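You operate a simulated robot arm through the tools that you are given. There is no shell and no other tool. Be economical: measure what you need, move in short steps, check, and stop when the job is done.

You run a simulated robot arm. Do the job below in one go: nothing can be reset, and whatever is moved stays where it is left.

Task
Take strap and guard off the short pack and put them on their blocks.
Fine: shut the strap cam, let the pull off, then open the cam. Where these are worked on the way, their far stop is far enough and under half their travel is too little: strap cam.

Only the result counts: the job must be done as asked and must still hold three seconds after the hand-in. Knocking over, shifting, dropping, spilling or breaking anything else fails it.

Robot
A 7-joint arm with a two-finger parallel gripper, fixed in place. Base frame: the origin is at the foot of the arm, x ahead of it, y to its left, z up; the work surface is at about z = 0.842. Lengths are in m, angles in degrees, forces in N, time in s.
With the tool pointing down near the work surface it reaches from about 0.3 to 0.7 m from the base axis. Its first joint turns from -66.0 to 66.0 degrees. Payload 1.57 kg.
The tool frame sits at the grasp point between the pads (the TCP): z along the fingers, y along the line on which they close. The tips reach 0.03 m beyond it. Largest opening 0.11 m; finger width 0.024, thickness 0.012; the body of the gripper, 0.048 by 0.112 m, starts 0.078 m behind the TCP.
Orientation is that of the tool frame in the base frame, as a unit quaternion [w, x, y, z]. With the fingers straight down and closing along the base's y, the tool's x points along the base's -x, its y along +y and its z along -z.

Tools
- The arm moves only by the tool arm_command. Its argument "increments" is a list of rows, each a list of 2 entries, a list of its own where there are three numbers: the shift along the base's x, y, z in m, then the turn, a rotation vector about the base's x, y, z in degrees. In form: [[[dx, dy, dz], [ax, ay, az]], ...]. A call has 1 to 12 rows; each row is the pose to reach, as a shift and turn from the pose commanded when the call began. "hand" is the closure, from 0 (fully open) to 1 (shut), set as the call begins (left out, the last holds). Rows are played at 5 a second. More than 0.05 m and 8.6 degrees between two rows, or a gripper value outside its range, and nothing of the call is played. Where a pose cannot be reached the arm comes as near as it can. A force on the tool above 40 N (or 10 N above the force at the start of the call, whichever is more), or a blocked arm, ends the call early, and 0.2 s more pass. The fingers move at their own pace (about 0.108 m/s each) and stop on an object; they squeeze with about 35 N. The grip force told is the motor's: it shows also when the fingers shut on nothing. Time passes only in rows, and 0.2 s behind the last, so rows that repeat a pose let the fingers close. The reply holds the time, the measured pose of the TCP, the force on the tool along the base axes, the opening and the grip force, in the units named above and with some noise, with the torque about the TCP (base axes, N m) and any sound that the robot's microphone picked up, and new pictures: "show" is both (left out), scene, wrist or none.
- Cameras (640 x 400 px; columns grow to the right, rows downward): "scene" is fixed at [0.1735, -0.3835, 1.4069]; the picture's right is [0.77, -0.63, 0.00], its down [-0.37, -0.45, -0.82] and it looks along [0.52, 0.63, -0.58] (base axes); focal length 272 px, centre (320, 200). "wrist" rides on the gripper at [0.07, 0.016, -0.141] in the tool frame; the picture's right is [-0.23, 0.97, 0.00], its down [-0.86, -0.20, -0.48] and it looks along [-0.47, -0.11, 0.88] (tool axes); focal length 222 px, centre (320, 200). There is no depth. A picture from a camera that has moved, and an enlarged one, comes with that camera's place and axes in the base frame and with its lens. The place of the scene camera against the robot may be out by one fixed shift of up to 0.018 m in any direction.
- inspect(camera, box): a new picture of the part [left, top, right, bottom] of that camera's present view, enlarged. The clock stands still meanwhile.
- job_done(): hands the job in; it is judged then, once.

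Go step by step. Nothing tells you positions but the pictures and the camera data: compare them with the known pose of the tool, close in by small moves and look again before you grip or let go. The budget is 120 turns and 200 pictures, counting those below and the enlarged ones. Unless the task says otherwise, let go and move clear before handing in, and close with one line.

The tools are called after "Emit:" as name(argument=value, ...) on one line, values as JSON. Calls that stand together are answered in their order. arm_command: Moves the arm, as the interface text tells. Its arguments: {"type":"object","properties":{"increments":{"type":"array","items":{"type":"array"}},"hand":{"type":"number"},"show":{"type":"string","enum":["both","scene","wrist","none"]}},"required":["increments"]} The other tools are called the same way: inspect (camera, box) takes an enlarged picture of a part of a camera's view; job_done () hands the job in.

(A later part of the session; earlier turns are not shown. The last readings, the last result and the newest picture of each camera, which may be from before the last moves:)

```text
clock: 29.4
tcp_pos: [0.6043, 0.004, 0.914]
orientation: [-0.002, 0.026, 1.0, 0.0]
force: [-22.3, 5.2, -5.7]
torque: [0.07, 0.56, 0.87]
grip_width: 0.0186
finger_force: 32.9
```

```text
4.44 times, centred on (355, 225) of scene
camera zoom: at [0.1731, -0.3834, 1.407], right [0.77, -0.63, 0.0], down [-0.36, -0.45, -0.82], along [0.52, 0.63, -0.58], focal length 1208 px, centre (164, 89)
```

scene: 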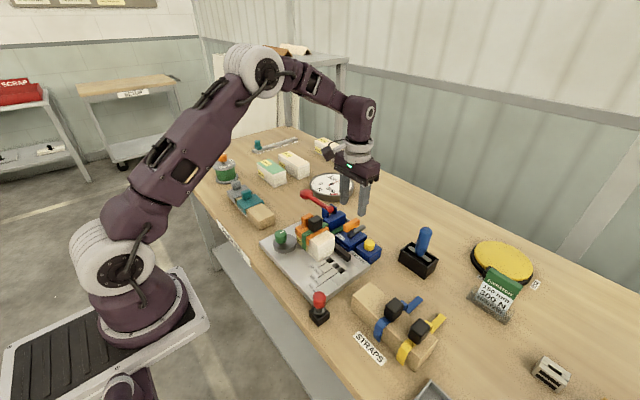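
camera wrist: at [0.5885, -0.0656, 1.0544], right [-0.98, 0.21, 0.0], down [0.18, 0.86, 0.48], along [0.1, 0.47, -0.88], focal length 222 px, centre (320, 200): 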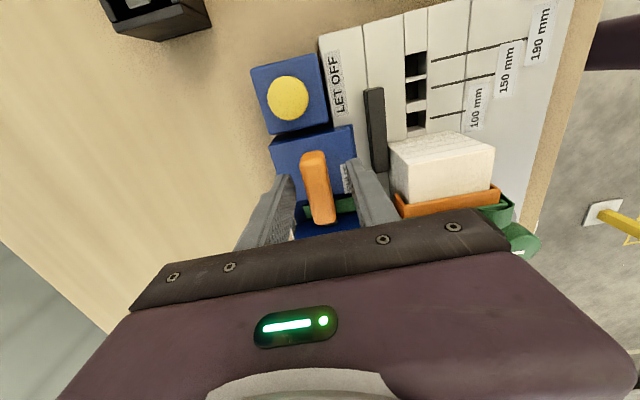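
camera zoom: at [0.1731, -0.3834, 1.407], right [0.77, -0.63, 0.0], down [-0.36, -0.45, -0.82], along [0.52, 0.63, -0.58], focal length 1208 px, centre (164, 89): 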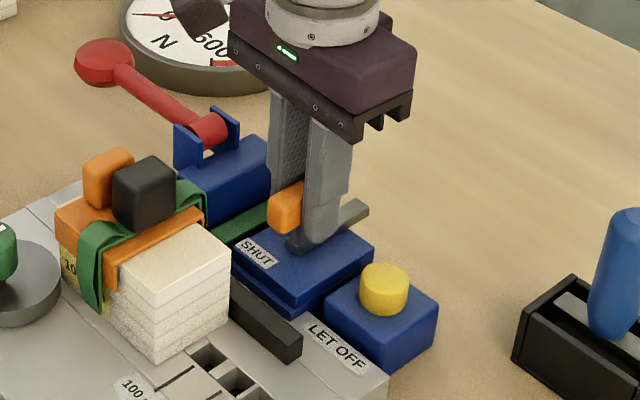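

The cam is open again. I'll release, lift and look at the clip on the pack and at the target blocks.

Emit:
arm_command(increments=[[[0, 0, 0], [0, 0, 4]], [[0, 0, 0], [0, 0, 4]]], show="none")

Emit:
arm_command(increments=[[[0, 0, 0], [0, 0, 0]], [[0, 0, 0], [0, 0, 0]], [[0, 0, 0.05], [0, 0, 0]], [[0, 0, 0.1], [0, 0, 0]], [[0, 0, 0.14], [0, 0, 0]], [[-0.03, 0.01, 0.16], [0, 0, 0]], [[-0.07, 0.02, 0.17], [0, 0, 0]], [[-0.105, 0.035, 0.17], [0, 0, 0]], [[-0.105, 0.035, 0.17], [0, 0, 0]]], hand=0.4, show="wrist")

Emit:
inspect(camera="wrist", box=[260, 100, 420, 220])

Emit:
inspect(camera="scene", box=[280, 195, 400, 270])

```text
clock: 30.0
tcp_pos: [0.6051, 0.0046, 0.9133]
orientation: [-0.001, -0.008, 1.0, 0.0]
force: [-17.6, 9.3, -10.0]
torque: [0.01, 0.68, -0.04]
grip_width: 0.0178
finger_force: 32.6
```

```text
clock: 32.0
tcp_pos: [0.5009, 0.0381, 1.0837]
orientation: [0.0, -0.009, 1.0, 0.0]
force: [0.8, -0.7, -0.3]
torque: [0.0, 0.03, 0.01]
grip_width: 0.0658
finger_force: 0.1
camera wrist: at [0.4301, 0.0546, 1.2238], right [0.21, 0.98, 0.0], down [0.86, -0.18, 0.48], along [0.47, -0.1, -0.88], focal length 222 px, centre (320, 200)
```

wrist: 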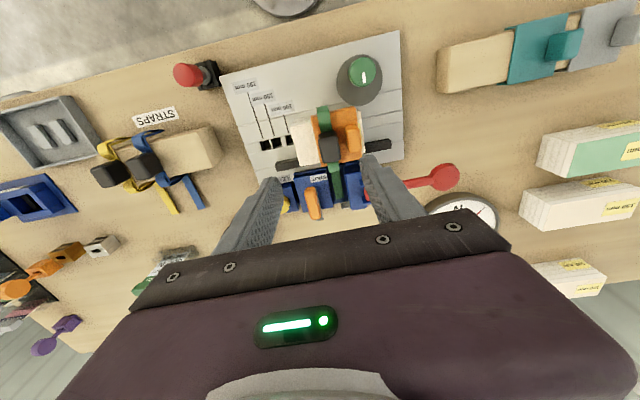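

```text
3.33 times, centred on (340, 160) of wrist
camera zoom: at [0.4301, 0.0546, 1.2238], right [0.21, 0.98, 0.0], down [0.86, -0.18, 0.48], along [0.47, -0.1, -0.88], focal length 740 px, centre (253, 333)
```

zoom: 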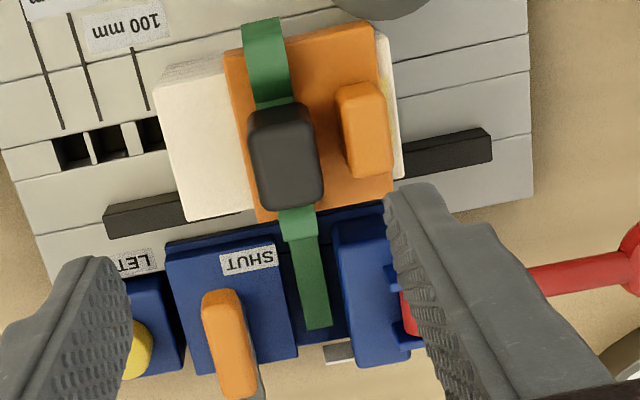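

```text
5.33 times, centred on (340, 232) of scene
camera zoom: at [0.1735, -0.3835, 1.4069], right [0.77, -0.63, 0.0], down [-0.37, -0.45, -0.82], along [0.52, 0.63, -0.58], focal length 1449 px, centre (213, 27)
```

zoom: 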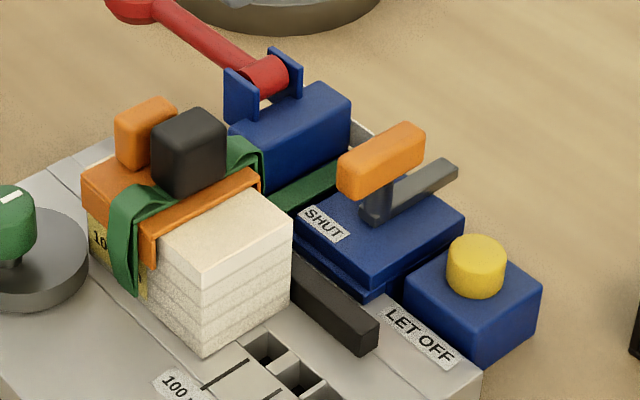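

The clip triangulates to (0.511, 0.050, 0.93), and the guard handle beside it leaves little gap in y. So I'll grip the clip with the fingers closing along x, with the wrist turned 90°.

Emit:
arm_command(increments=[[[0.001, 0.001, 0], [0, 0, 8]], [[0.002, 0.002, 0], [0, 0, 16]], [[0.003, 0.003, 0], [0, 0, 24]], [[0.004, 0.004, 0], [0, 0, 32]], [[0.005, 0.005, 0], [0, 0, 40]], [[0.006, 0.006, 0], [0, 0, 48]], [[0.007, 0.007, 0], [0, 0, 56]], [[0.008, 0.008, 0], [0, 0, 64]], [[0.009, 0.01, 0], [0, 0, 72]], [[0.01, 0.012, -0.02], [0, 0, 80]], [[0.01, 0.012, -0.05], [0, 0, 88]], [[0.01, 0.012, -0.07], [0, 0, 89]]], hand=0.4, show="wrist")

Emit:
inspect(camera="wrist", box=[240, 60, 420, 230])

Emit:
inspect(camera="scene", box=[270, 150, 380, 270])

```text
clock: 34.6
tcp_pos: [0.5091, 0.0506, 1.015]
orientation: [-0.001, 0.708, -0.706, 0.0]
force: [0.0, -1.0, 1.0]
torque: [-0.05, 0.0, 0.0]
grip_width: 0.0658
finger_force: 0.2
camera wrist: at [0.4928, -0.0186, 1.155], right [-0.97, 0.23, 0.0], down [0.2, 0.86, 0.48], along [0.11, 0.47, -0.88], focal length 222 px, centre (320, 200)
```

wrist: 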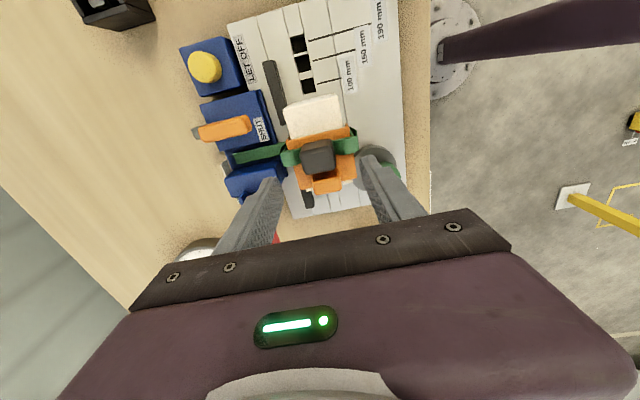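

```text
2.35 times, centred on (330, 145) of wrist
camera zoom: at [0.4928, -0.0186, 1.155], right [-0.97, 0.23, 0.0], down [0.2, 0.86, 0.48], along [0.11, 0.47, -0.88], focal length 523 px, centre (296, 329)
```

zoom: 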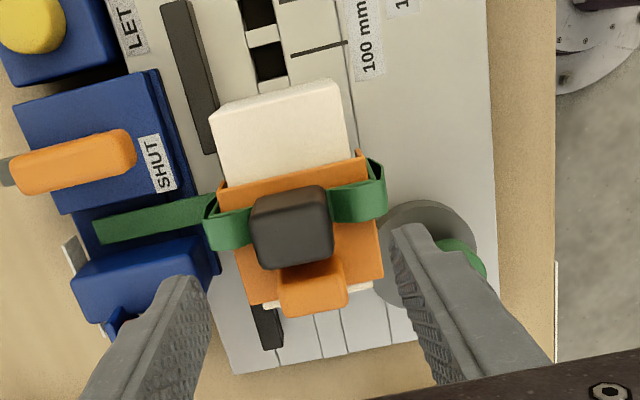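

```text
3.33 times, centred on (325, 210) of scene
camera zoom: at [0.1735, -0.3835, 1.4069], right [0.77, -0.63, 0.0], down [-0.37, -0.45, -0.82], along [0.52, 0.63, -0.58], focal length 906 px, centre (303, 167)
```

zoom: 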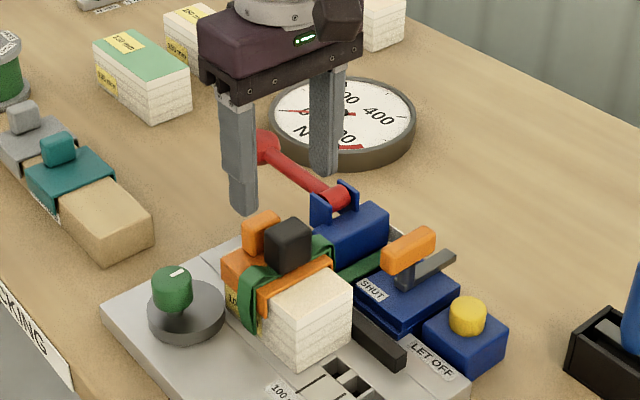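

The clip is aligned at (0.511, 0.051). I'll descend with a narrower opening and grip it.

Emit:
arm_command(increments=[[[0.002, 0.0, -0.035], [0, 0, 0]], [[0.002, 0.0, -0.06], [0, 0, 0]], [[0.002, 0.0, -0.07], [0, 0, 0]], [[0.002, 0.0, -0.073], [0, 0, 0]]], hand=0.5, show="wrist")

Emit:
inspect(camera="scene", box=[280, 170, 370, 260])

Emit:
inspect(camera="wrist", box=[240, 80, 420, 230])

```text
clock: 35.6
tcp_pos: [0.5117, 0.0521, 0.941]
orientation: [0.0, -0.707, 0.707, 0.0]
force: [0.9, 0.0, -0.9]
torque: [-0.04, -0.03, 0.0]
grip_width: 0.0551
finger_force: 0.1
camera wrist: at [0.4952, -0.018, 1.0822], right [-0.97, 0.23, 0.0], down [0.2, 0.85, 0.48], along [0.11, 0.47, -0.88], focal length 222 px, centre (320, 200)
```

wrist: 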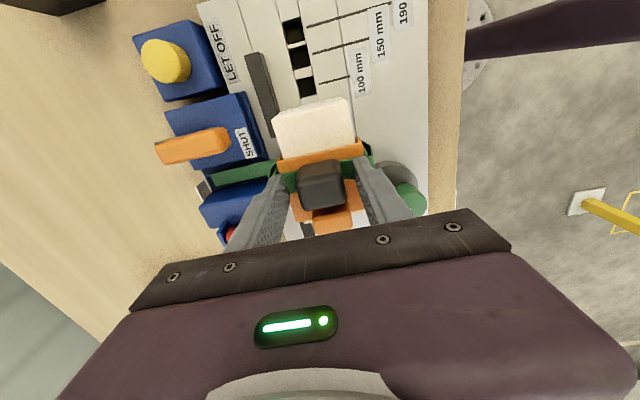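

```text
4.44 times, centred on (325, 215) of scene
camera zoom: at [0.1735, -0.3835, 1.4069], right [0.77, -0.63, 0.0], down [-0.37, -0.45, -0.82], along [0.52, 0.63, -0.58], focal length 1208 px, centre (298, 133)
```

zoom: 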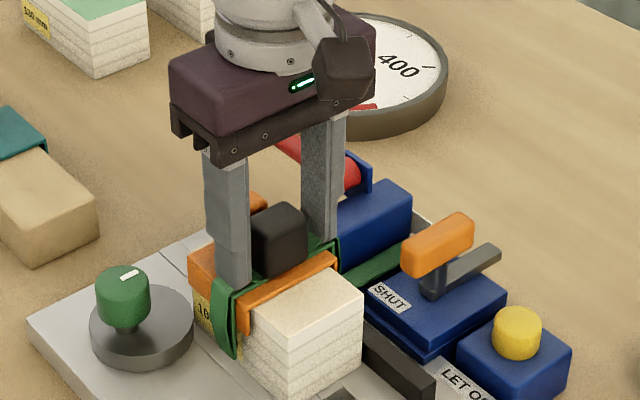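

```text
2.67 times, centred on (330, 155) of wrist
camera zoom: at [0.4952, -0.018, 1.0822], right [-0.97, 0.23, 0.0], down [0.2, 0.85, 0.48], along [0.11, 0.47, -0.88], focal length 592 px, centre (293, 320)
```

zoom: 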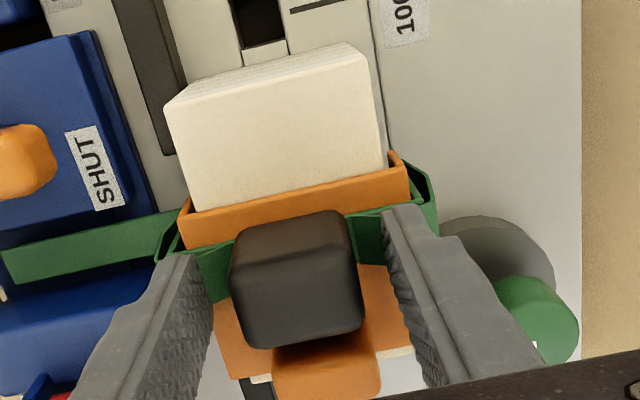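

Emit:
arm_command(increments=[[[-0.001, -0.001, 0], [0, 0, 0]], [[-0.001, -0.001, 0], [0, 0, 0]], [[-0.001, -0.001, 0], [0, 0, 0]]], hand=1, show="none")

Emit:
arm_command(increments=[[[0, 0, 0.01], [0, 0, 0]], [[0, 0, 0.02], [0, 0, 0]], [[0, 0, 0.03], [0, 0, 0]], [[0, 0, 0.03], [0, 0, 0]]], show="wrist")

Emit:
inspect(camera="scene", box=[280, 170, 370, 260])

```text
clock: 36.4
tcp_pos: [0.5119, 0.0509, 0.9409]
orientation: [0.0, 0.707, -0.707, 0.0]
force: [-0.8, -0.1, -0.2]
torque: [-0.03, 0.03, -0.01]
grip_width: 0.0333
finger_force: 34.7
```

```text
clock: 37.4
tcp_pos: [0.5119, 0.0502, 0.972]
orientation: [0.0, -0.707, 0.707, 0.0]
force: [-0.6, -0.1, -0.2]
torque: [-0.02, 0.01, 0.0]
grip_width: 0.0334
finger_force: 34.7
camera wrist: at [0.4954, -0.0185, 1.1122], right [-0.97, 0.23, 0.0], down [0.2, 0.86, 0.48], along [0.11, 0.47, -0.88], focal length 222 px, centre (320, 200)
```

wrist: 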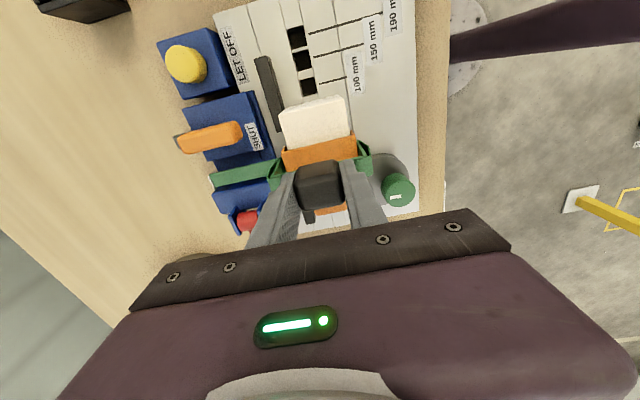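

```text
4.44 times, centred on (325, 215) of scene
camera zoom: at [0.1735, -0.3835, 1.4069], right [0.77, -0.63, 0.0], down [-0.37, -0.45, -0.82], along [0.52, 0.63, -0.58], focal length 1208 px, centre (298, 133)
```

zoom: 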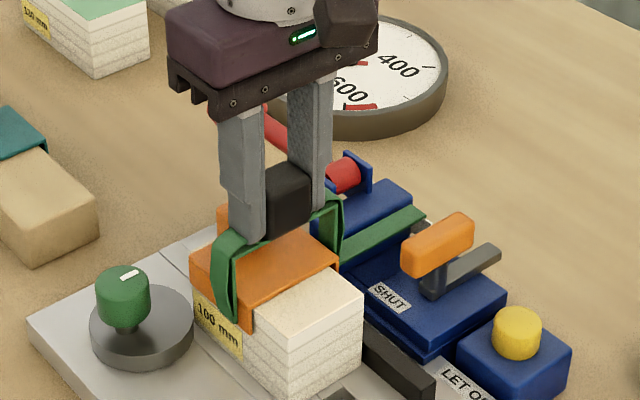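

The strap lifts cleanly with its tail. I'll lift high and carry it to above the STRAPS block's free spot at about (0.486, -0.170).

Emit:
arm_command(increments=[[[0, 0, 0.03], [0, 0, 0]], [[0, 0, 0.06], [0, 0, 0]], [[0, 0, 0.1], [0, 0, 0]], [[0, 0, 0.13], [0, 0, 0]], [[0, -0.04, 0.13], [0, 0, 0]], [[-0.005, -0.08, 0.13], [0, 0, 0]], [[-0.01, -0.12, 0.13], [0, 0, 0]], [[-0.015, -0.16, 0.13], [0, 0, 0]], [[-0.02, -0.19, 0.13], [0, 0, 0]], [[-0.025, -0.221, 0.13], [0, 0, 0]], [[-0.025, -0.221, 0.13], [0, 0, 0]]], show="both")

Emit:
inspect(camera="scene", box=[300, 140, 480, 370])

Emit:
inspect(camera="wrist", box=[200, 20, 460, 220])

```text
clock: 39.8
tcp_pos: [0.4855, -0.1699, 1.1013]
orientation: [0.0, 0.707, -0.707, 0.0]
force: [0.4, 0.0, -1.0]
torque: [-0.03, -0.02, -0.01]
grip_width: 0.0333
finger_force: 34.9
camera wrist: at [0.469, -0.2393, 1.242], right [-0.97, 0.23, 0.0], down [0.2, 0.86, 0.48], along [0.11, 0.47, -0.88], focal length 222 px, centre (320, 200)
```

scene: 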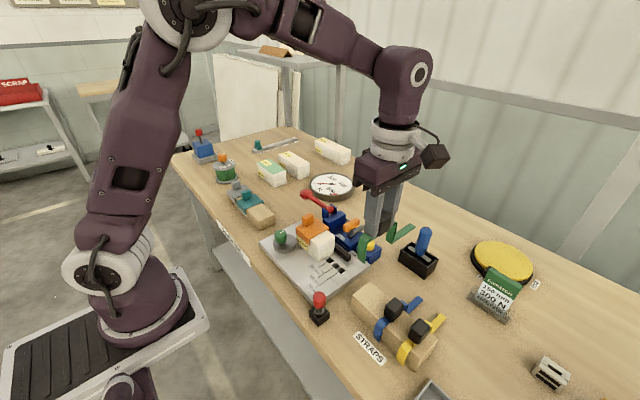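
wrist: 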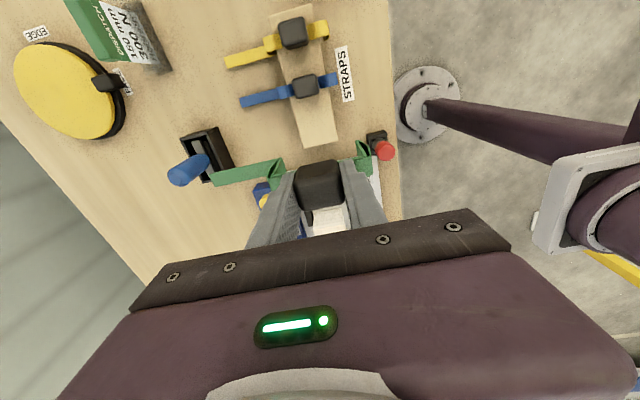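

```text
1.74 times, centred on (390, 255) of scene
camera zoom: at [0.1735, -0.3836, 1.4069], right [0.77, -0.63, 0.0], down [-0.37, -0.45, -0.82], along [0.52, 0.63, -0.58], focal length 473 px, centre (198, 104)
```

zoom: 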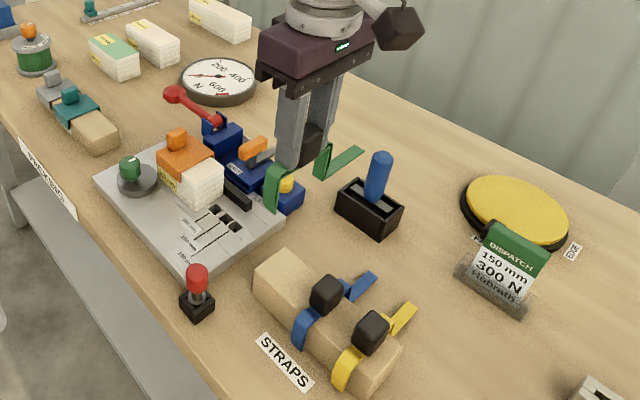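

```text
2.00 times, centred on (330, 120) of wrist
camera zoom: at [0.469, -0.2393, 1.242], right [-0.97, 0.23, 0.0], down [0.2, 0.86, 0.48], along [0.11, 0.47, -0.88], focal length 444 px, centre (300, 360)
```

zoom: 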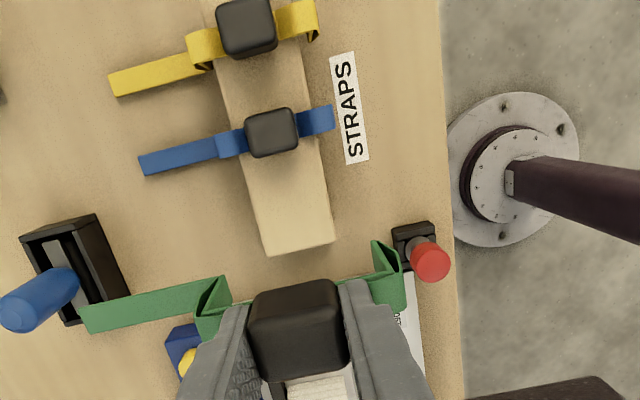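

The free spot on the block centres at about (0.490, -0.176), with clip spacing 0.059. I'll shift over it and come partway down.

Emit:
arm_command(increments=[[[0.0045, -0.006, -0.03], [0, 0, 0]], [[0.0045, -0.006, -0.07], [0, 0, 0]], [[0.0045, -0.006, -0.11], [0, 0, 0]], [[0.0045, -0.006, -0.13], [0, 0, 0]], [[0.0045, -0.006, -0.13], [0, 0, 0]]], show="wrist")

Emit:
inspect(camera="scene", box=[310, 210, 450, 370])

Emit:
inspect(camera="wrist", box=[200, 20, 460, 220])

```text
clock: 41.0
tcp_pos: [0.4914, -0.1774, 0.9694]
orientation: [0.001, 0.707, -0.707, 0.0]
force: [0.5, -1.2, -1.1]
torque: [-0.04, 0.0, -0.01]
grip_width: 0.0336
finger_force: 35.0
camera wrist: at [0.4747, -0.2463, 1.1112], right [-0.97, 0.23, 0.0], down [0.2, 0.85, 0.48], along [0.11, 0.47, -0.88], focal length 222 px, centre (320, 200)
```

wrist: 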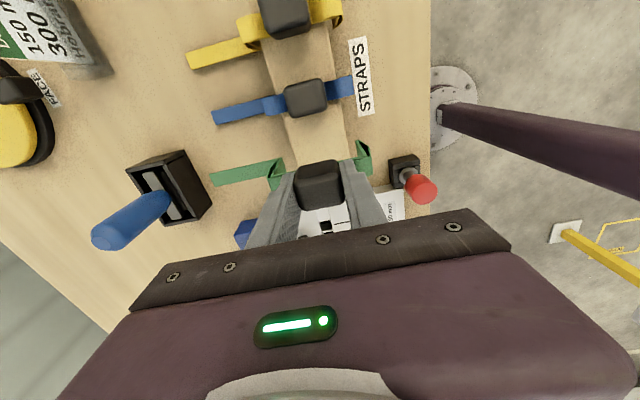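

```text
2.50 times, centred on (380, 290) of scene
camera zoom: at [0.1735, -0.3835, 1.4069], right [0.77, -0.63, 0.0], down [-0.37, -0.45, -0.82], along [0.52, 0.63, -0.58], focal length 679 px, centre (170, -25)
```

zoom: 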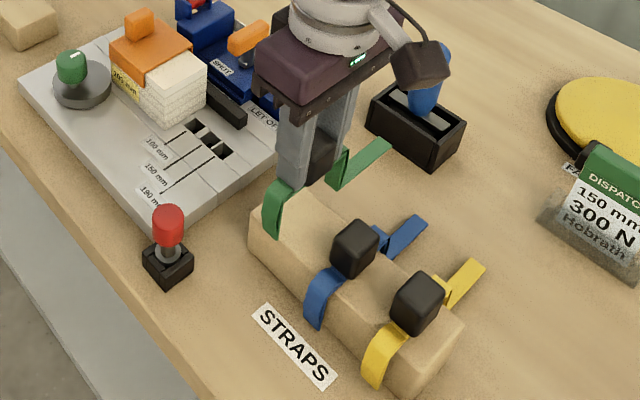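

```text
2.00 times, centred on (330, 120) of wrist
camera zoom: at [0.4747, -0.2463, 1.1112], right [-0.97, 0.23, 0.0], down [0.2, 0.85, 0.48], along [0.11, 0.47, -0.88], focal length 444 px, centre (300, 360)
```

zoom: 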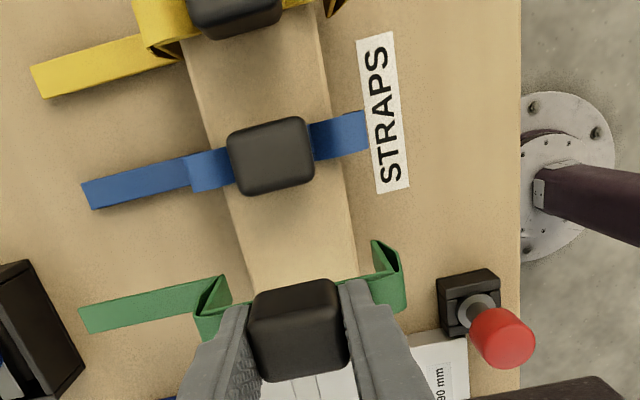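

Alignment looks good. I'll lower in small steps and watch the force.

Emit:
arm_command(increments=[[[0, 0.001, -0.02], [0, 0, 0]], [[0, 0.001, -0.034], [0, 0, 0]], [[0, 0.001, -0.038], [0, 0, 0]], [[0, 0.001, -0.042], [0, 0, 0]], [[0, 0.001, -0.042], [0, 0, 0]]], show="wrist")

Emit:
inspect(camera="scene", box=[330, 230, 450, 370])

```text
clock: 42.2
tcp_pos: [0.4911, -0.1752, 0.9296]
orientation: [0.0, 0.707, -0.707, 0.0]
force: [0.5, 0.0, -0.6]
torque: [-0.04, -0.03, -0.03]
grip_width: 0.0334
finger_force: 35.1
camera wrist: at [0.4748, -0.2449, 1.07], right [-0.97, 0.23, 0.0], down [0.2, 0.85, 0.48], along [0.11, 0.47, -0.88], focal length 222 px, centre (320, 200)
```

wrist: 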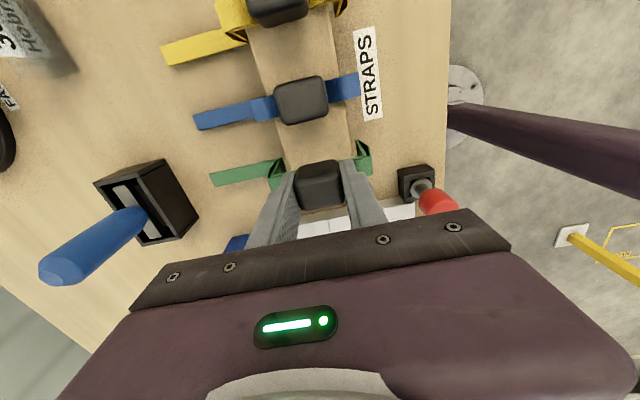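

```text
2.86 times, centred on (390, 300) of scene
camera zoom: at [0.1735, -0.3835, 1.4069], right [0.77, -0.63, 0.0], down [-0.37, -0.45, -0.82], along [0.52, 0.63, -0.58], focal length 776 px, centre (120, -86)
```

zoom: 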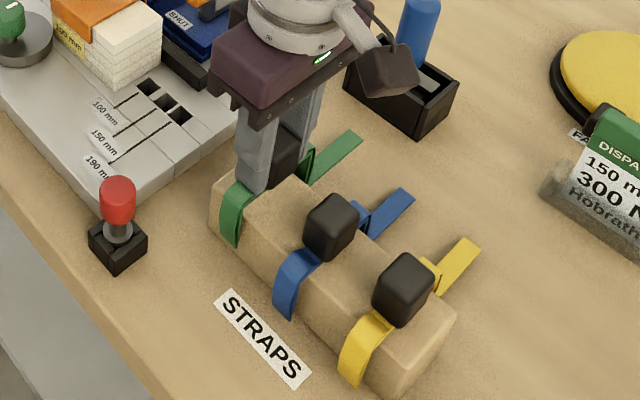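

Emit:
arm_command(increments=[[[0, 0, -0.003], [0, 0, 0]], [[0, 0, -0.006], [0, 0, 0]], [[0, 0, -0.009], [0, 0, 0]], [[0, 0, -0.009], [0, 0, 0]]], show="none")

Emit:
inspect(camera="scene", box=[330, 230, 450, 370])

```text
clock: 43.2
tcp_pos: [0.4912, -0.1765, 0.92]
orientation: [0.0, 0.707, -0.707, 0.0]
force: [-0.5, 0.9, -0.6]
torque: [-0.01, -0.04, -0.03]
grip_width: 0.0332
finger_force: 35.1
```

```text
2.86 times, centred on (390, 300) of scene
camera zoom: at [0.1735, -0.3835, 1.4069], right [0.77, -0.63, 0.0], down [-0.37, -0.45, -0.82], along [0.52, 0.63, -0.58], focal length 776 px, centre (120, -86)
```

zoom: 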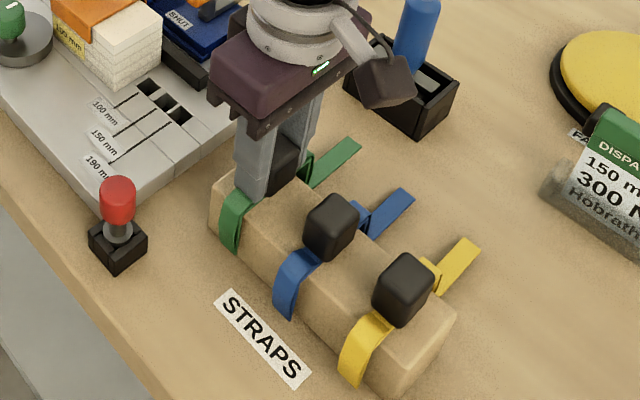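

Emit:
arm_command(increments=[[[0, 0, -0.002], [0, 0, 0]], [[0, 0, -0.004], [0, 0, 0]], [[0, 0, -0.006], [0, 0, 0]], [[0, 0, -0.006], [0, 0, 0]]], show="none")

Emit:
inspect(camera="scene", box=[330, 230, 430, 350])

```text
clock: 44.2
tcp_pos: [0.4907, -0.1752, 0.9138]
orientation: [0.0, 0.707, -0.707, 0.0]
force: [-1.0, 0.5, -0.7]
torque: [-0.01, -0.02, 0.01]
grip_width: 0.0335
finger_force: 35.0
```

```text
3.33 times, centred on (380, 290) of scene
camera zoom: at [0.1735, -0.3835, 1.4069], right [0.77, -0.63, 0.0], down [-0.37, -0.45, -0.82], along [0.52, 0.63, -0.58], focal length 906 px, centre (120, -100)
```

zoom: 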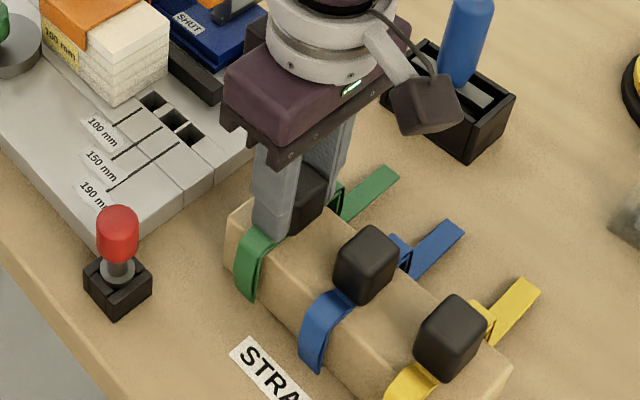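

Emit:
arm_command(increments=[[[0, 0, -0.0015], [0, 0, 0]], [[0, 0, -0.003], [0, 0, 0]], [[0, 0, -0.003], [0, 0, 0]]], show="none")

Emit:
arm_command(increments=[[[0, 0, -0.0015], [0, 0, 0]], [[0, 0, -0.003], [0, 0, 0]], [[0, 0, -0.003], [0, 0, 0]]], show="none")

Emit:
inspect(camera="scene", box=[350, 260, 420, 340])

```text
clock: 45.0
tcp_pos: [0.4902, -0.177, 0.9099]
orientation: [0.0, -0.707, 0.708, -0.001]
force: [0.0, -0.5, -1.2]
torque: [-0.02, 0.02, 0.0]
grip_width: 0.0335
finger_force: 35.3
```

```text
clock: 45.8
tcp_pos: [0.4912, -0.1745, 0.9089]
orientation: [0.0, 0.707, -0.707, 0.002]
force: [-4.6, 0.5, 22.6]
torque: [-0.01, 0.27, 0.01]
grip_width: 0.0332
finger_force: 34.8
```

```text
5.00 times, centred on (385, 300) of scene
camera zoom: at [0.173, -0.3834, 1.407], right [0.77, -0.63, 0.0], down [-0.36, -0.45, -0.82], along [0.52, 0.63, -0.58], focal length 1359 px, centre (-5, -300)
```

zoom: 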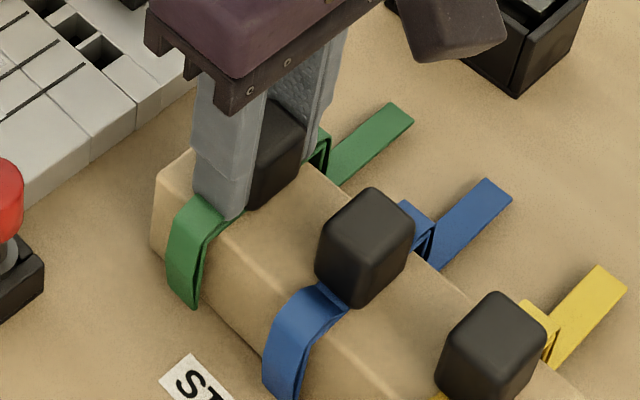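

It is seated (22 N contact). I'll ease off, release and lift.

Emit:
arm_command(increments=[[[0, 0, 0.002], [0, 0, 0]], [[0, 0, 0.002], [0, 0, 0]]], show="none")

Emit:
arm_command(increments=[[[0, 0, 0], [0, 0, 0]], [[0, 0, 0], [0, 0, 0]], [[0, 0, 0.03], [0, 0, 0]], [[0, 0, 0.07], [0, 0, 0]], [[0, 0, 0.12], [0, 0, 0]], [[0, 0, 0.15], [0, 0, 0]], [[0, 0, 0.15], [0, 0, 0]]], hand=0.5, show="both")

Emit:
inspect(camera="scene", box=[340, 250, 440, 350])

Emit:
inspect(camera="scene", box=[220, 170, 350, 270])

```text
clock: 46.4
tcp_pos: [0.4909, -0.1754, 0.9106]
orientation: [0.0, 0.707, -0.707, 0.0]
force: [0.0, -0.1, -1.0]
torque: [-0.01, -0.02, 0.0]
grip_width: 0.0335
finger_force: 35.1
```

```text
clock: 48.0
tcp_pos: [0.4907, -0.1776, 1.0587]
orientation: [0.0, 0.707, -0.707, 0.001]
force: [0.1, -1.1, 0.6]
torque: [0.01, -0.02, 0.0]
grip_width: 0.055
finger_force: 0.0
camera wrist: at [0.474, -0.2472, 1.2009], right [-0.97, 0.23, 0.0], down [0.2, 0.85, 0.48], along [0.11, 0.47, -0.88], focal length 222 px, centre (320, 200)
```

scene: 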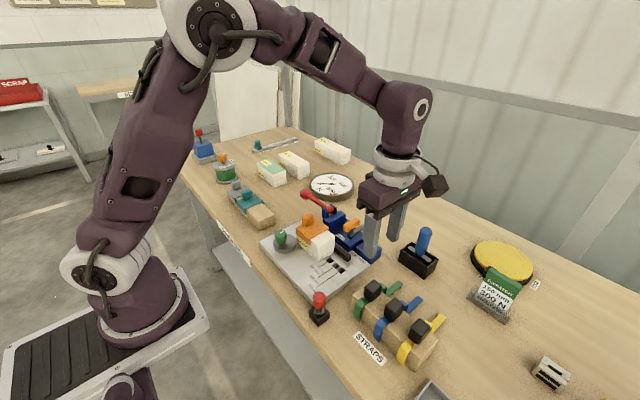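
wrist: 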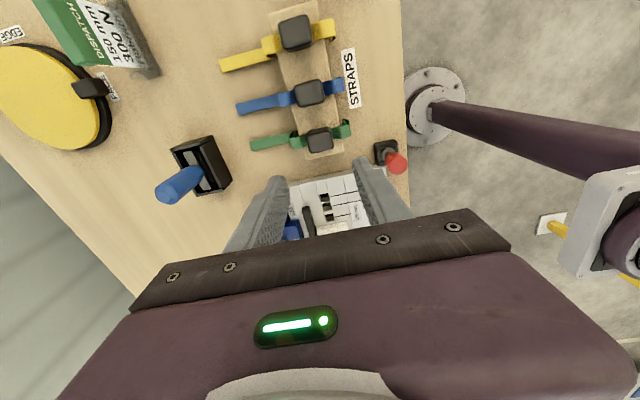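

```text
4.00 times, centred on (390, 300) of scene
camera zoom: at [0.1735, -0.3835, 1.4069], right [0.77, -0.63, 0.0], down [-0.37, -0.45, -0.82], along [0.52, 0.63, -0.58], focal length 1087 px, centre (40, -200)
```

zoom: 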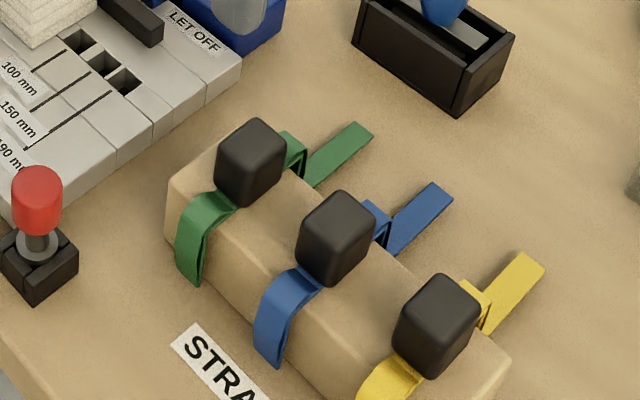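

```text
4.00 times, centred on (285, 220) of scene
camera zoom: at [0.1735, -0.3835, 1.4069], right [0.77, -0.63, 0.0], down [-0.37, -0.45, -0.82], along [0.52, 0.63, -0.58], focal length 1087 px, centre (460, 120)
```

zoom: 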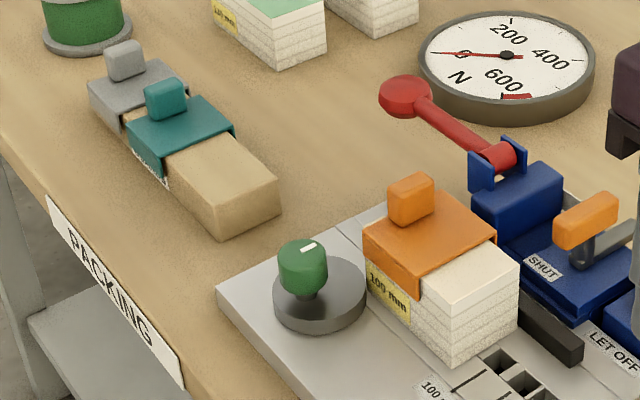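

The strap sits neatly beside the others. Now I'll turn the wrist back and look at the guard and the guard block.

Emit:
arm_command(increments=[[[0, 0.025, 0.01], [0, 0, -7.5]], [[0, 0.05, 0.02], [0, 0, -15]], [[0, 0.075, 0.03], [0, 0, -22.5]], [[0, 0.1, 0.04], [0, 0, -30]], [[0, 0.125, 0.04], [0, 0, -37.5]], [[0, 0.15, 0.04], [0, 0, -45]], [[0, 0.175, 0.04], [0, 0, -52.5]], [[0, 0.2, 0.04], [0, 0, -60]], [[0, 0.225, 0.04], [0, 0, -67.5]], [[0, 0.25, 0.04], [0, 0, -75]], [[0, 0.275, 0.04], [0, 0, -82.5]], [[0, 0.3, 0.04], [0, 0, -90]]], hand=0.5, show="both")

Emit:
inspect(camera="wrist", box=[180, 40, 480, 220])

```text
clock: 50.6
tcp_pos: [0.4916, 0.1246, 1.1012]
orientation: [0.0, 0.0, 1.0, 0.0]
force: [-1.2, 0.3, 0.5]
torque: [0.01, 0.01, 0.0]
grip_width: 0.0551
finger_force: 0.2
camera wrist: at [0.4215, 0.142, 1.2416], right [0.23, 0.97, 0.0], down [0.85, -0.2, 0.48], along [0.47, -0.11, -0.88], focal length 222 px, centre (320, 200)
```

scene: 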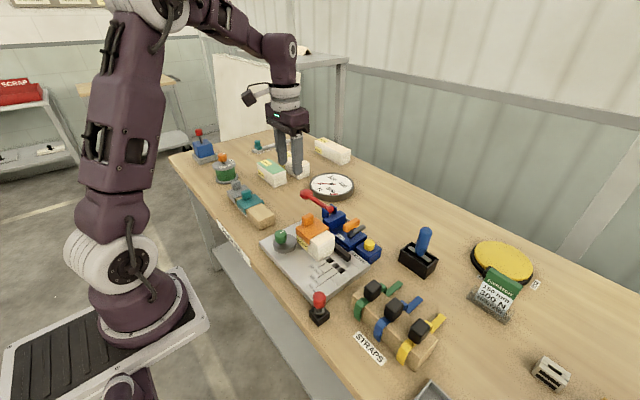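
wrist: 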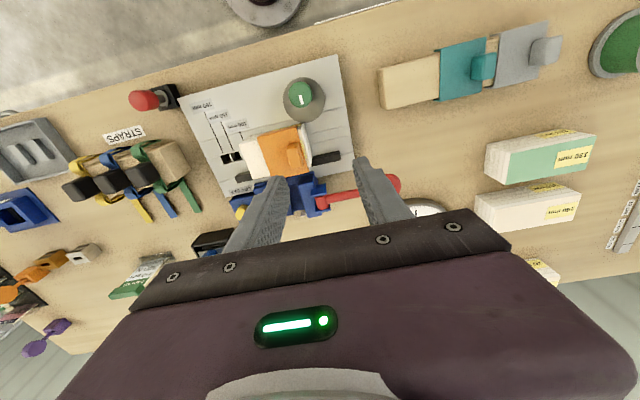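

```text
2.13 times, centred on (330, 130) of wrist
camera zoom: at [0.4215, 0.142, 1.2416], right [0.23, 0.97, 0.0], down [0.85, -0.2, 0.48], along [0.47, -0.11, -0.88], focal length 474 px, centre (299, 349)
```

zoom: 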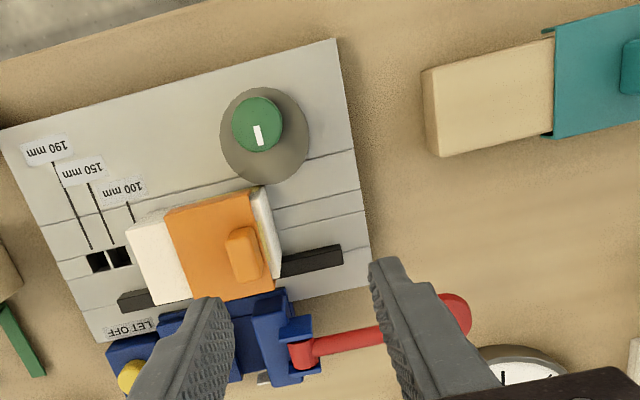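

The guard handle is at (0.508, 0.083, 0.928). I'll look at the guard block from closer before taking it.

Emit:
arm_command(increments=[[[-0.005, 0.035, 0], [0, 0, 0]], [[-0.01, 0.07, -0.01], [0, 0, 0]], [[-0.015, 0.105, -0.02], [0, 0, 0]], [[-0.02, 0.14, -0.02], [0, 0, 0]], [[-0.02, 0.165, -0.02], [0, 0, 0]], [[-0.02, 0.165, -0.02], [0, 0, 0]]], show="wrist")

Emit:
inspect(camera="wrist", box=[250, 40, 490, 190])

Emit:
inspect(camera="scene", box=[220, 175, 290, 235])

Emit:
inspect(camera="scene", box=[285, 205, 345, 265])

```text
clock: 52.0
tcp_pos: [0.4711, 0.2892, 1.08]
orientation: [0.0, 0.0, 1.0, 0.0]
force: [-0.5, 0.3, -0.8]
torque: [-0.01, 0.0, 0.0]
grip_width: 0.0549
finger_force: 0.0
camera wrist: at [0.4007, 0.3048, 1.2207], right [0.23, 0.97, 0.0], down [0.86, -0.2, 0.48], along [0.47, -0.11, -0.88], focal length 222 px, centre (320, 200)
```

wrist: 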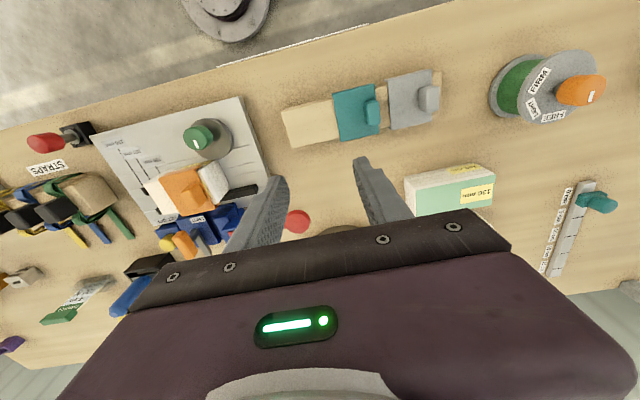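

```text
2.67 times, centred on (370, 115) of wrist
camera zoom: at [0.4007, 0.3048, 1.2207], right [0.23, 0.97, 0.0], down [0.86, -0.2, 0.48], along [0.47, -0.11, -0.88], focal length 592 px, centre (187, 427)
```

zoom: 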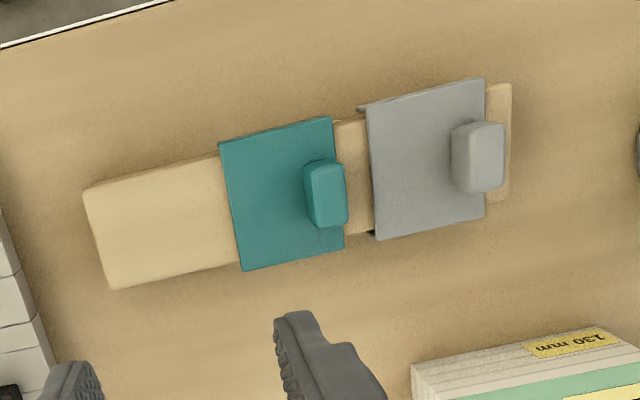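

```text
6.67 times, centred on (255, 205) of scene
camera zoom: at [0.1735, -0.3835, 1.4069], right [0.77, -0.63, 0.0], down [-0.37, -0.45, -0.82], along [0.52, 0.63, -0.58], focal length 1812 px, centre (753, 167)
```

zoom: 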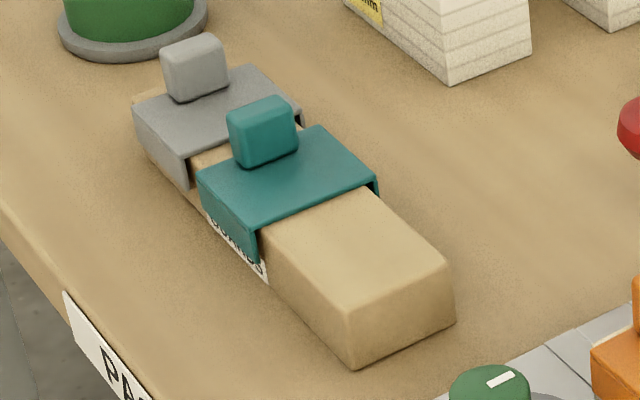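

```text
6.67 times, centred on (315, 235) of scene
camera zoom: at [0.1735, -0.3835, 1.4069], right [0.77, -0.63, 0.0], down [-0.37, -0.45, -0.82], along [0.52, 0.63, -0.58], focal length 1812 px, centre (353, -33)
```

zoom: 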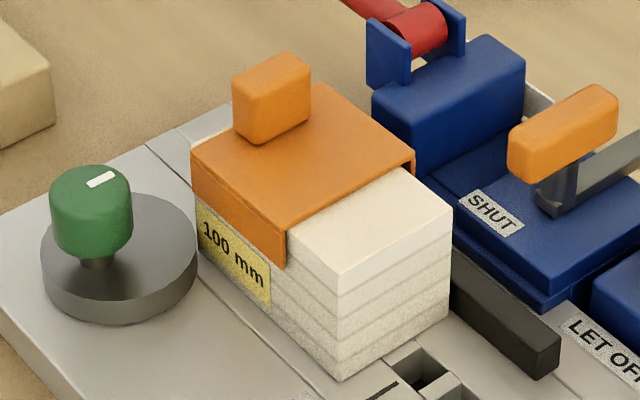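

Teal and grey handles are at about (0.457, 0.363) and (0.457, 0.440), so the free slot's handle position is about (0.457, 0.290). I'll go back over the guard handle.

Emit:
arm_command(increments=[[[0.01, -0.04, 0], [0, 0, 0]], [[0.015, -0.08, 0], [0, 0, 0]], [[0.02, -0.12, 0], [0, 0, 0]], [[0.03, -0.16, 0], [0, 0, 0]], [[0.037, -0.206, -0.01], [0, 0, 0]], [[0.037, -0.206, -0.05], [0, 0, 0]], [[0.037, -0.206, -0.09], [0, 0, 0]], [[0.037, -0.206, -0.09], [0, 0, 0]]], show="wrist")

Emit:
inspect(camera="wrist", box=[250, 80, 410, 220])

Emit:
inspect(camera="scene", box=[260, 160, 360, 260])

```text
clock: 53.8
tcp_pos: [0.5063, 0.0836, 0.9889]
orientation: [0.0, 0.0, 1.0, -0.001]
force: [0.3, 0.0, -1.1]
torque: [0.02, 0.02, -0.01]
grip_width: 0.0552
finger_force: 0.1
camera wrist: at [0.4362, 0.0992, 1.1302], right [0.23, 0.97, 0.0], down [0.86, -0.2, 0.48], along [0.47, -0.11, -0.88], focal length 222 px, centre (320, 200)
```

wrist: 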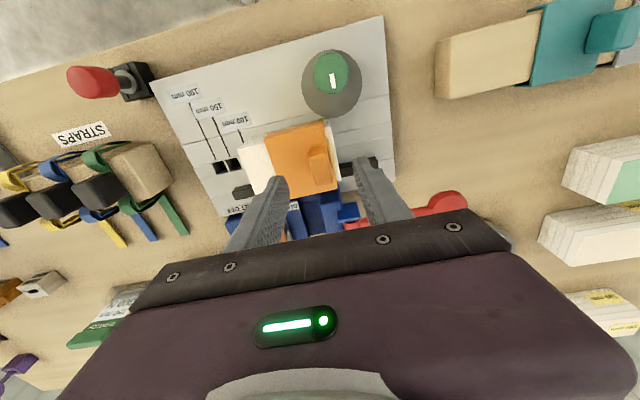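

```text
2.86 times, centred on (330, 150) of wrist
camera zoom: at [0.4362, 0.0992, 1.1302], right [0.23, 0.97, 0.0], down [0.86, -0.2, 0.48], along [0.47, -0.11, -0.88], focal length 635 px, centre (291, 343)
```

zoom: 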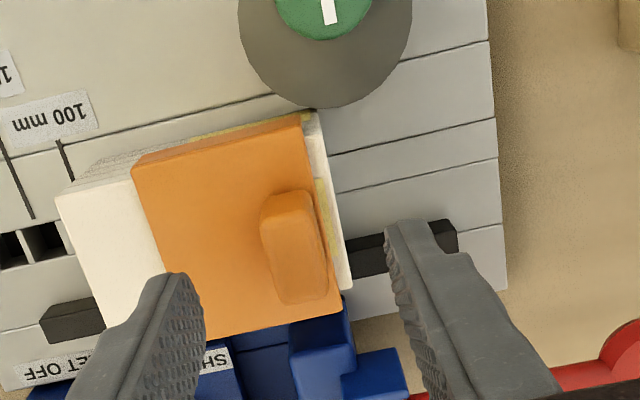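

```text
4.00 times, centred on (310, 210) of scene
camera zoom: at [0.1735, -0.3835, 1.4069], right [0.77, -0.63, 0.0], down [-0.37, -0.45, -0.82], along [0.52, 0.63, -0.58], focal length 1087 px, centre (360, 160)
```

zoom: 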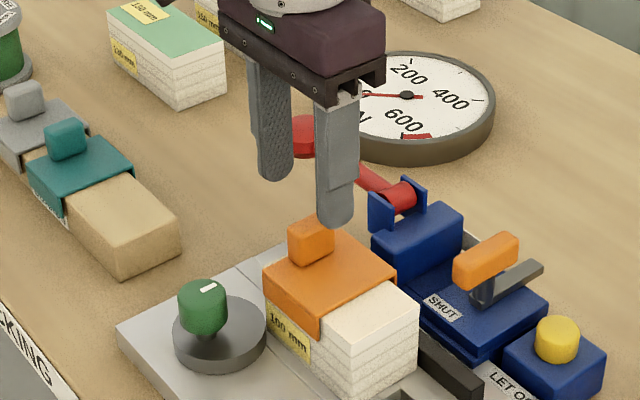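

Emit:
arm_command(increments=[[[0.002, 0, -0.03], [0, 0, 0]], [[0.002, 0, -0.048], [0, 0, 0]], [[0.002, 0, -0.048], [0, 0, 0]]], show="none")

Emit:
inspect(camera="scene", box=[270, 180, 350, 260])

```text
clock: 54.6
tcp_pos: [0.5068, 0.0829, 0.9423]
orientation: [0.0, 0.0, 1.0, -0.001]
force: [-0.4, 0.3, 0.6]
torque: [-0.02, 0.01, -0.01]
grip_width: 0.0549
finger_force: 0.2
```

```text
5.00 times, centred on (310, 220) of scene
camera zoom: at [0.1735, -0.3835, 1.4069], right [0.77, -0.63, 0.0], down [-0.37, -0.45, -0.82], along [0.52, 0.63, -0.58], focal length 1359 px, centre (370, 100)
```

zoom: 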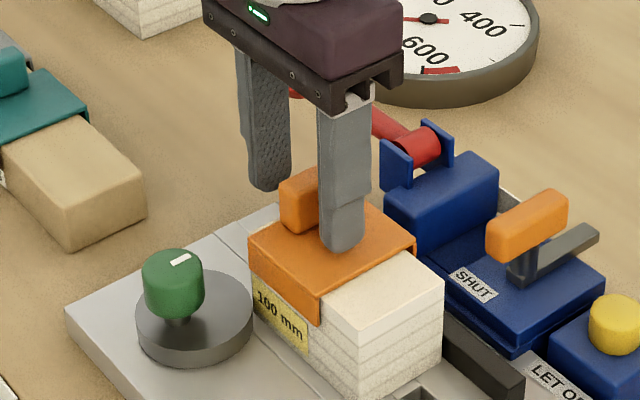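

Emit:
arm_command(increments=[[[0, 0, 0], [0, 0, 0]], [[0, 0, 0], [0, 0, 0]], [[0, 0, 0], [0, 0, 0]]], hand=1, show="none")

Emit:
arm_command(increments=[[[0, 0, 0.01], [0, 0, 0]], [[0, 0, 0.02], [0, 0, 0]], [[0, 0, 0.03], [0, 0, 0]], [[0, 0, 0.04], [0, 0, 0]], [[0, 0, 0.05], [0, 0, 0]], [[0, 0, 0.05], [0, 0, 0]]], show="wrist")

Emit:
inspect(camera="scene", box=[270, 170, 360, 260])

```text
clock: 55.4
tcp_pos: [0.5075, 0.0835, 0.9426]
orientation: [0.0, 0.0, 1.0, 0.0]
force: [0.5, 0.0, 0.2]
torque: [-0.02, 0.01, 0.01]
grip_width: 0.0167
finger_force: 31.6
```

```text
clock: 56.8
tcp_pos: [0.5087, 0.083, 0.9934]
orientation: [0.0, 0.0, 1.0, 0.0]
force: [-0.2, -0.3, 0.7]
torque: [-0.02, 0.01, 0.04]
grip_width: 0.0166
finger_force: 32.1
camera wrist: at [0.4394, 0.0998, 1.133], right [0.23, 0.97, 0.0], down [0.86, -0.2, 0.48], along [0.47, -0.11, -0.88], focal length 222 px, centre (320, 200)
```

wrist: 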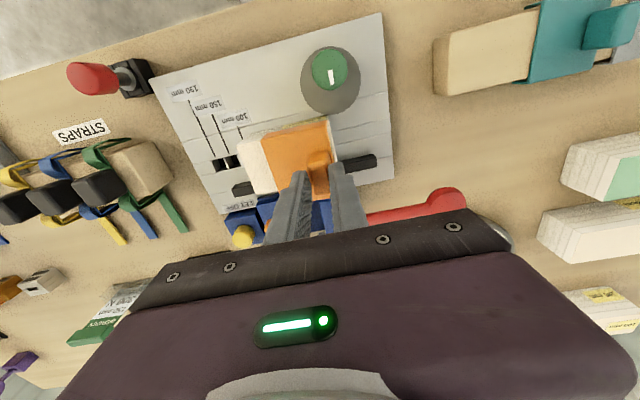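

```text
4.44 times, centred on (315, 215) of scene
camera zoom: at [0.1735, -0.3835, 1.4069], right [0.77, -0.63, 0.0], down [-0.37, -0.45, -0.82], along [0.52, 0.63, -0.58], focal length 1208 px, centre (342, 133)
```

zoom: 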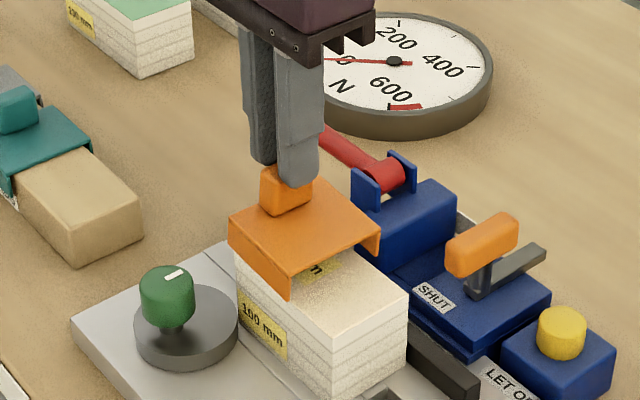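

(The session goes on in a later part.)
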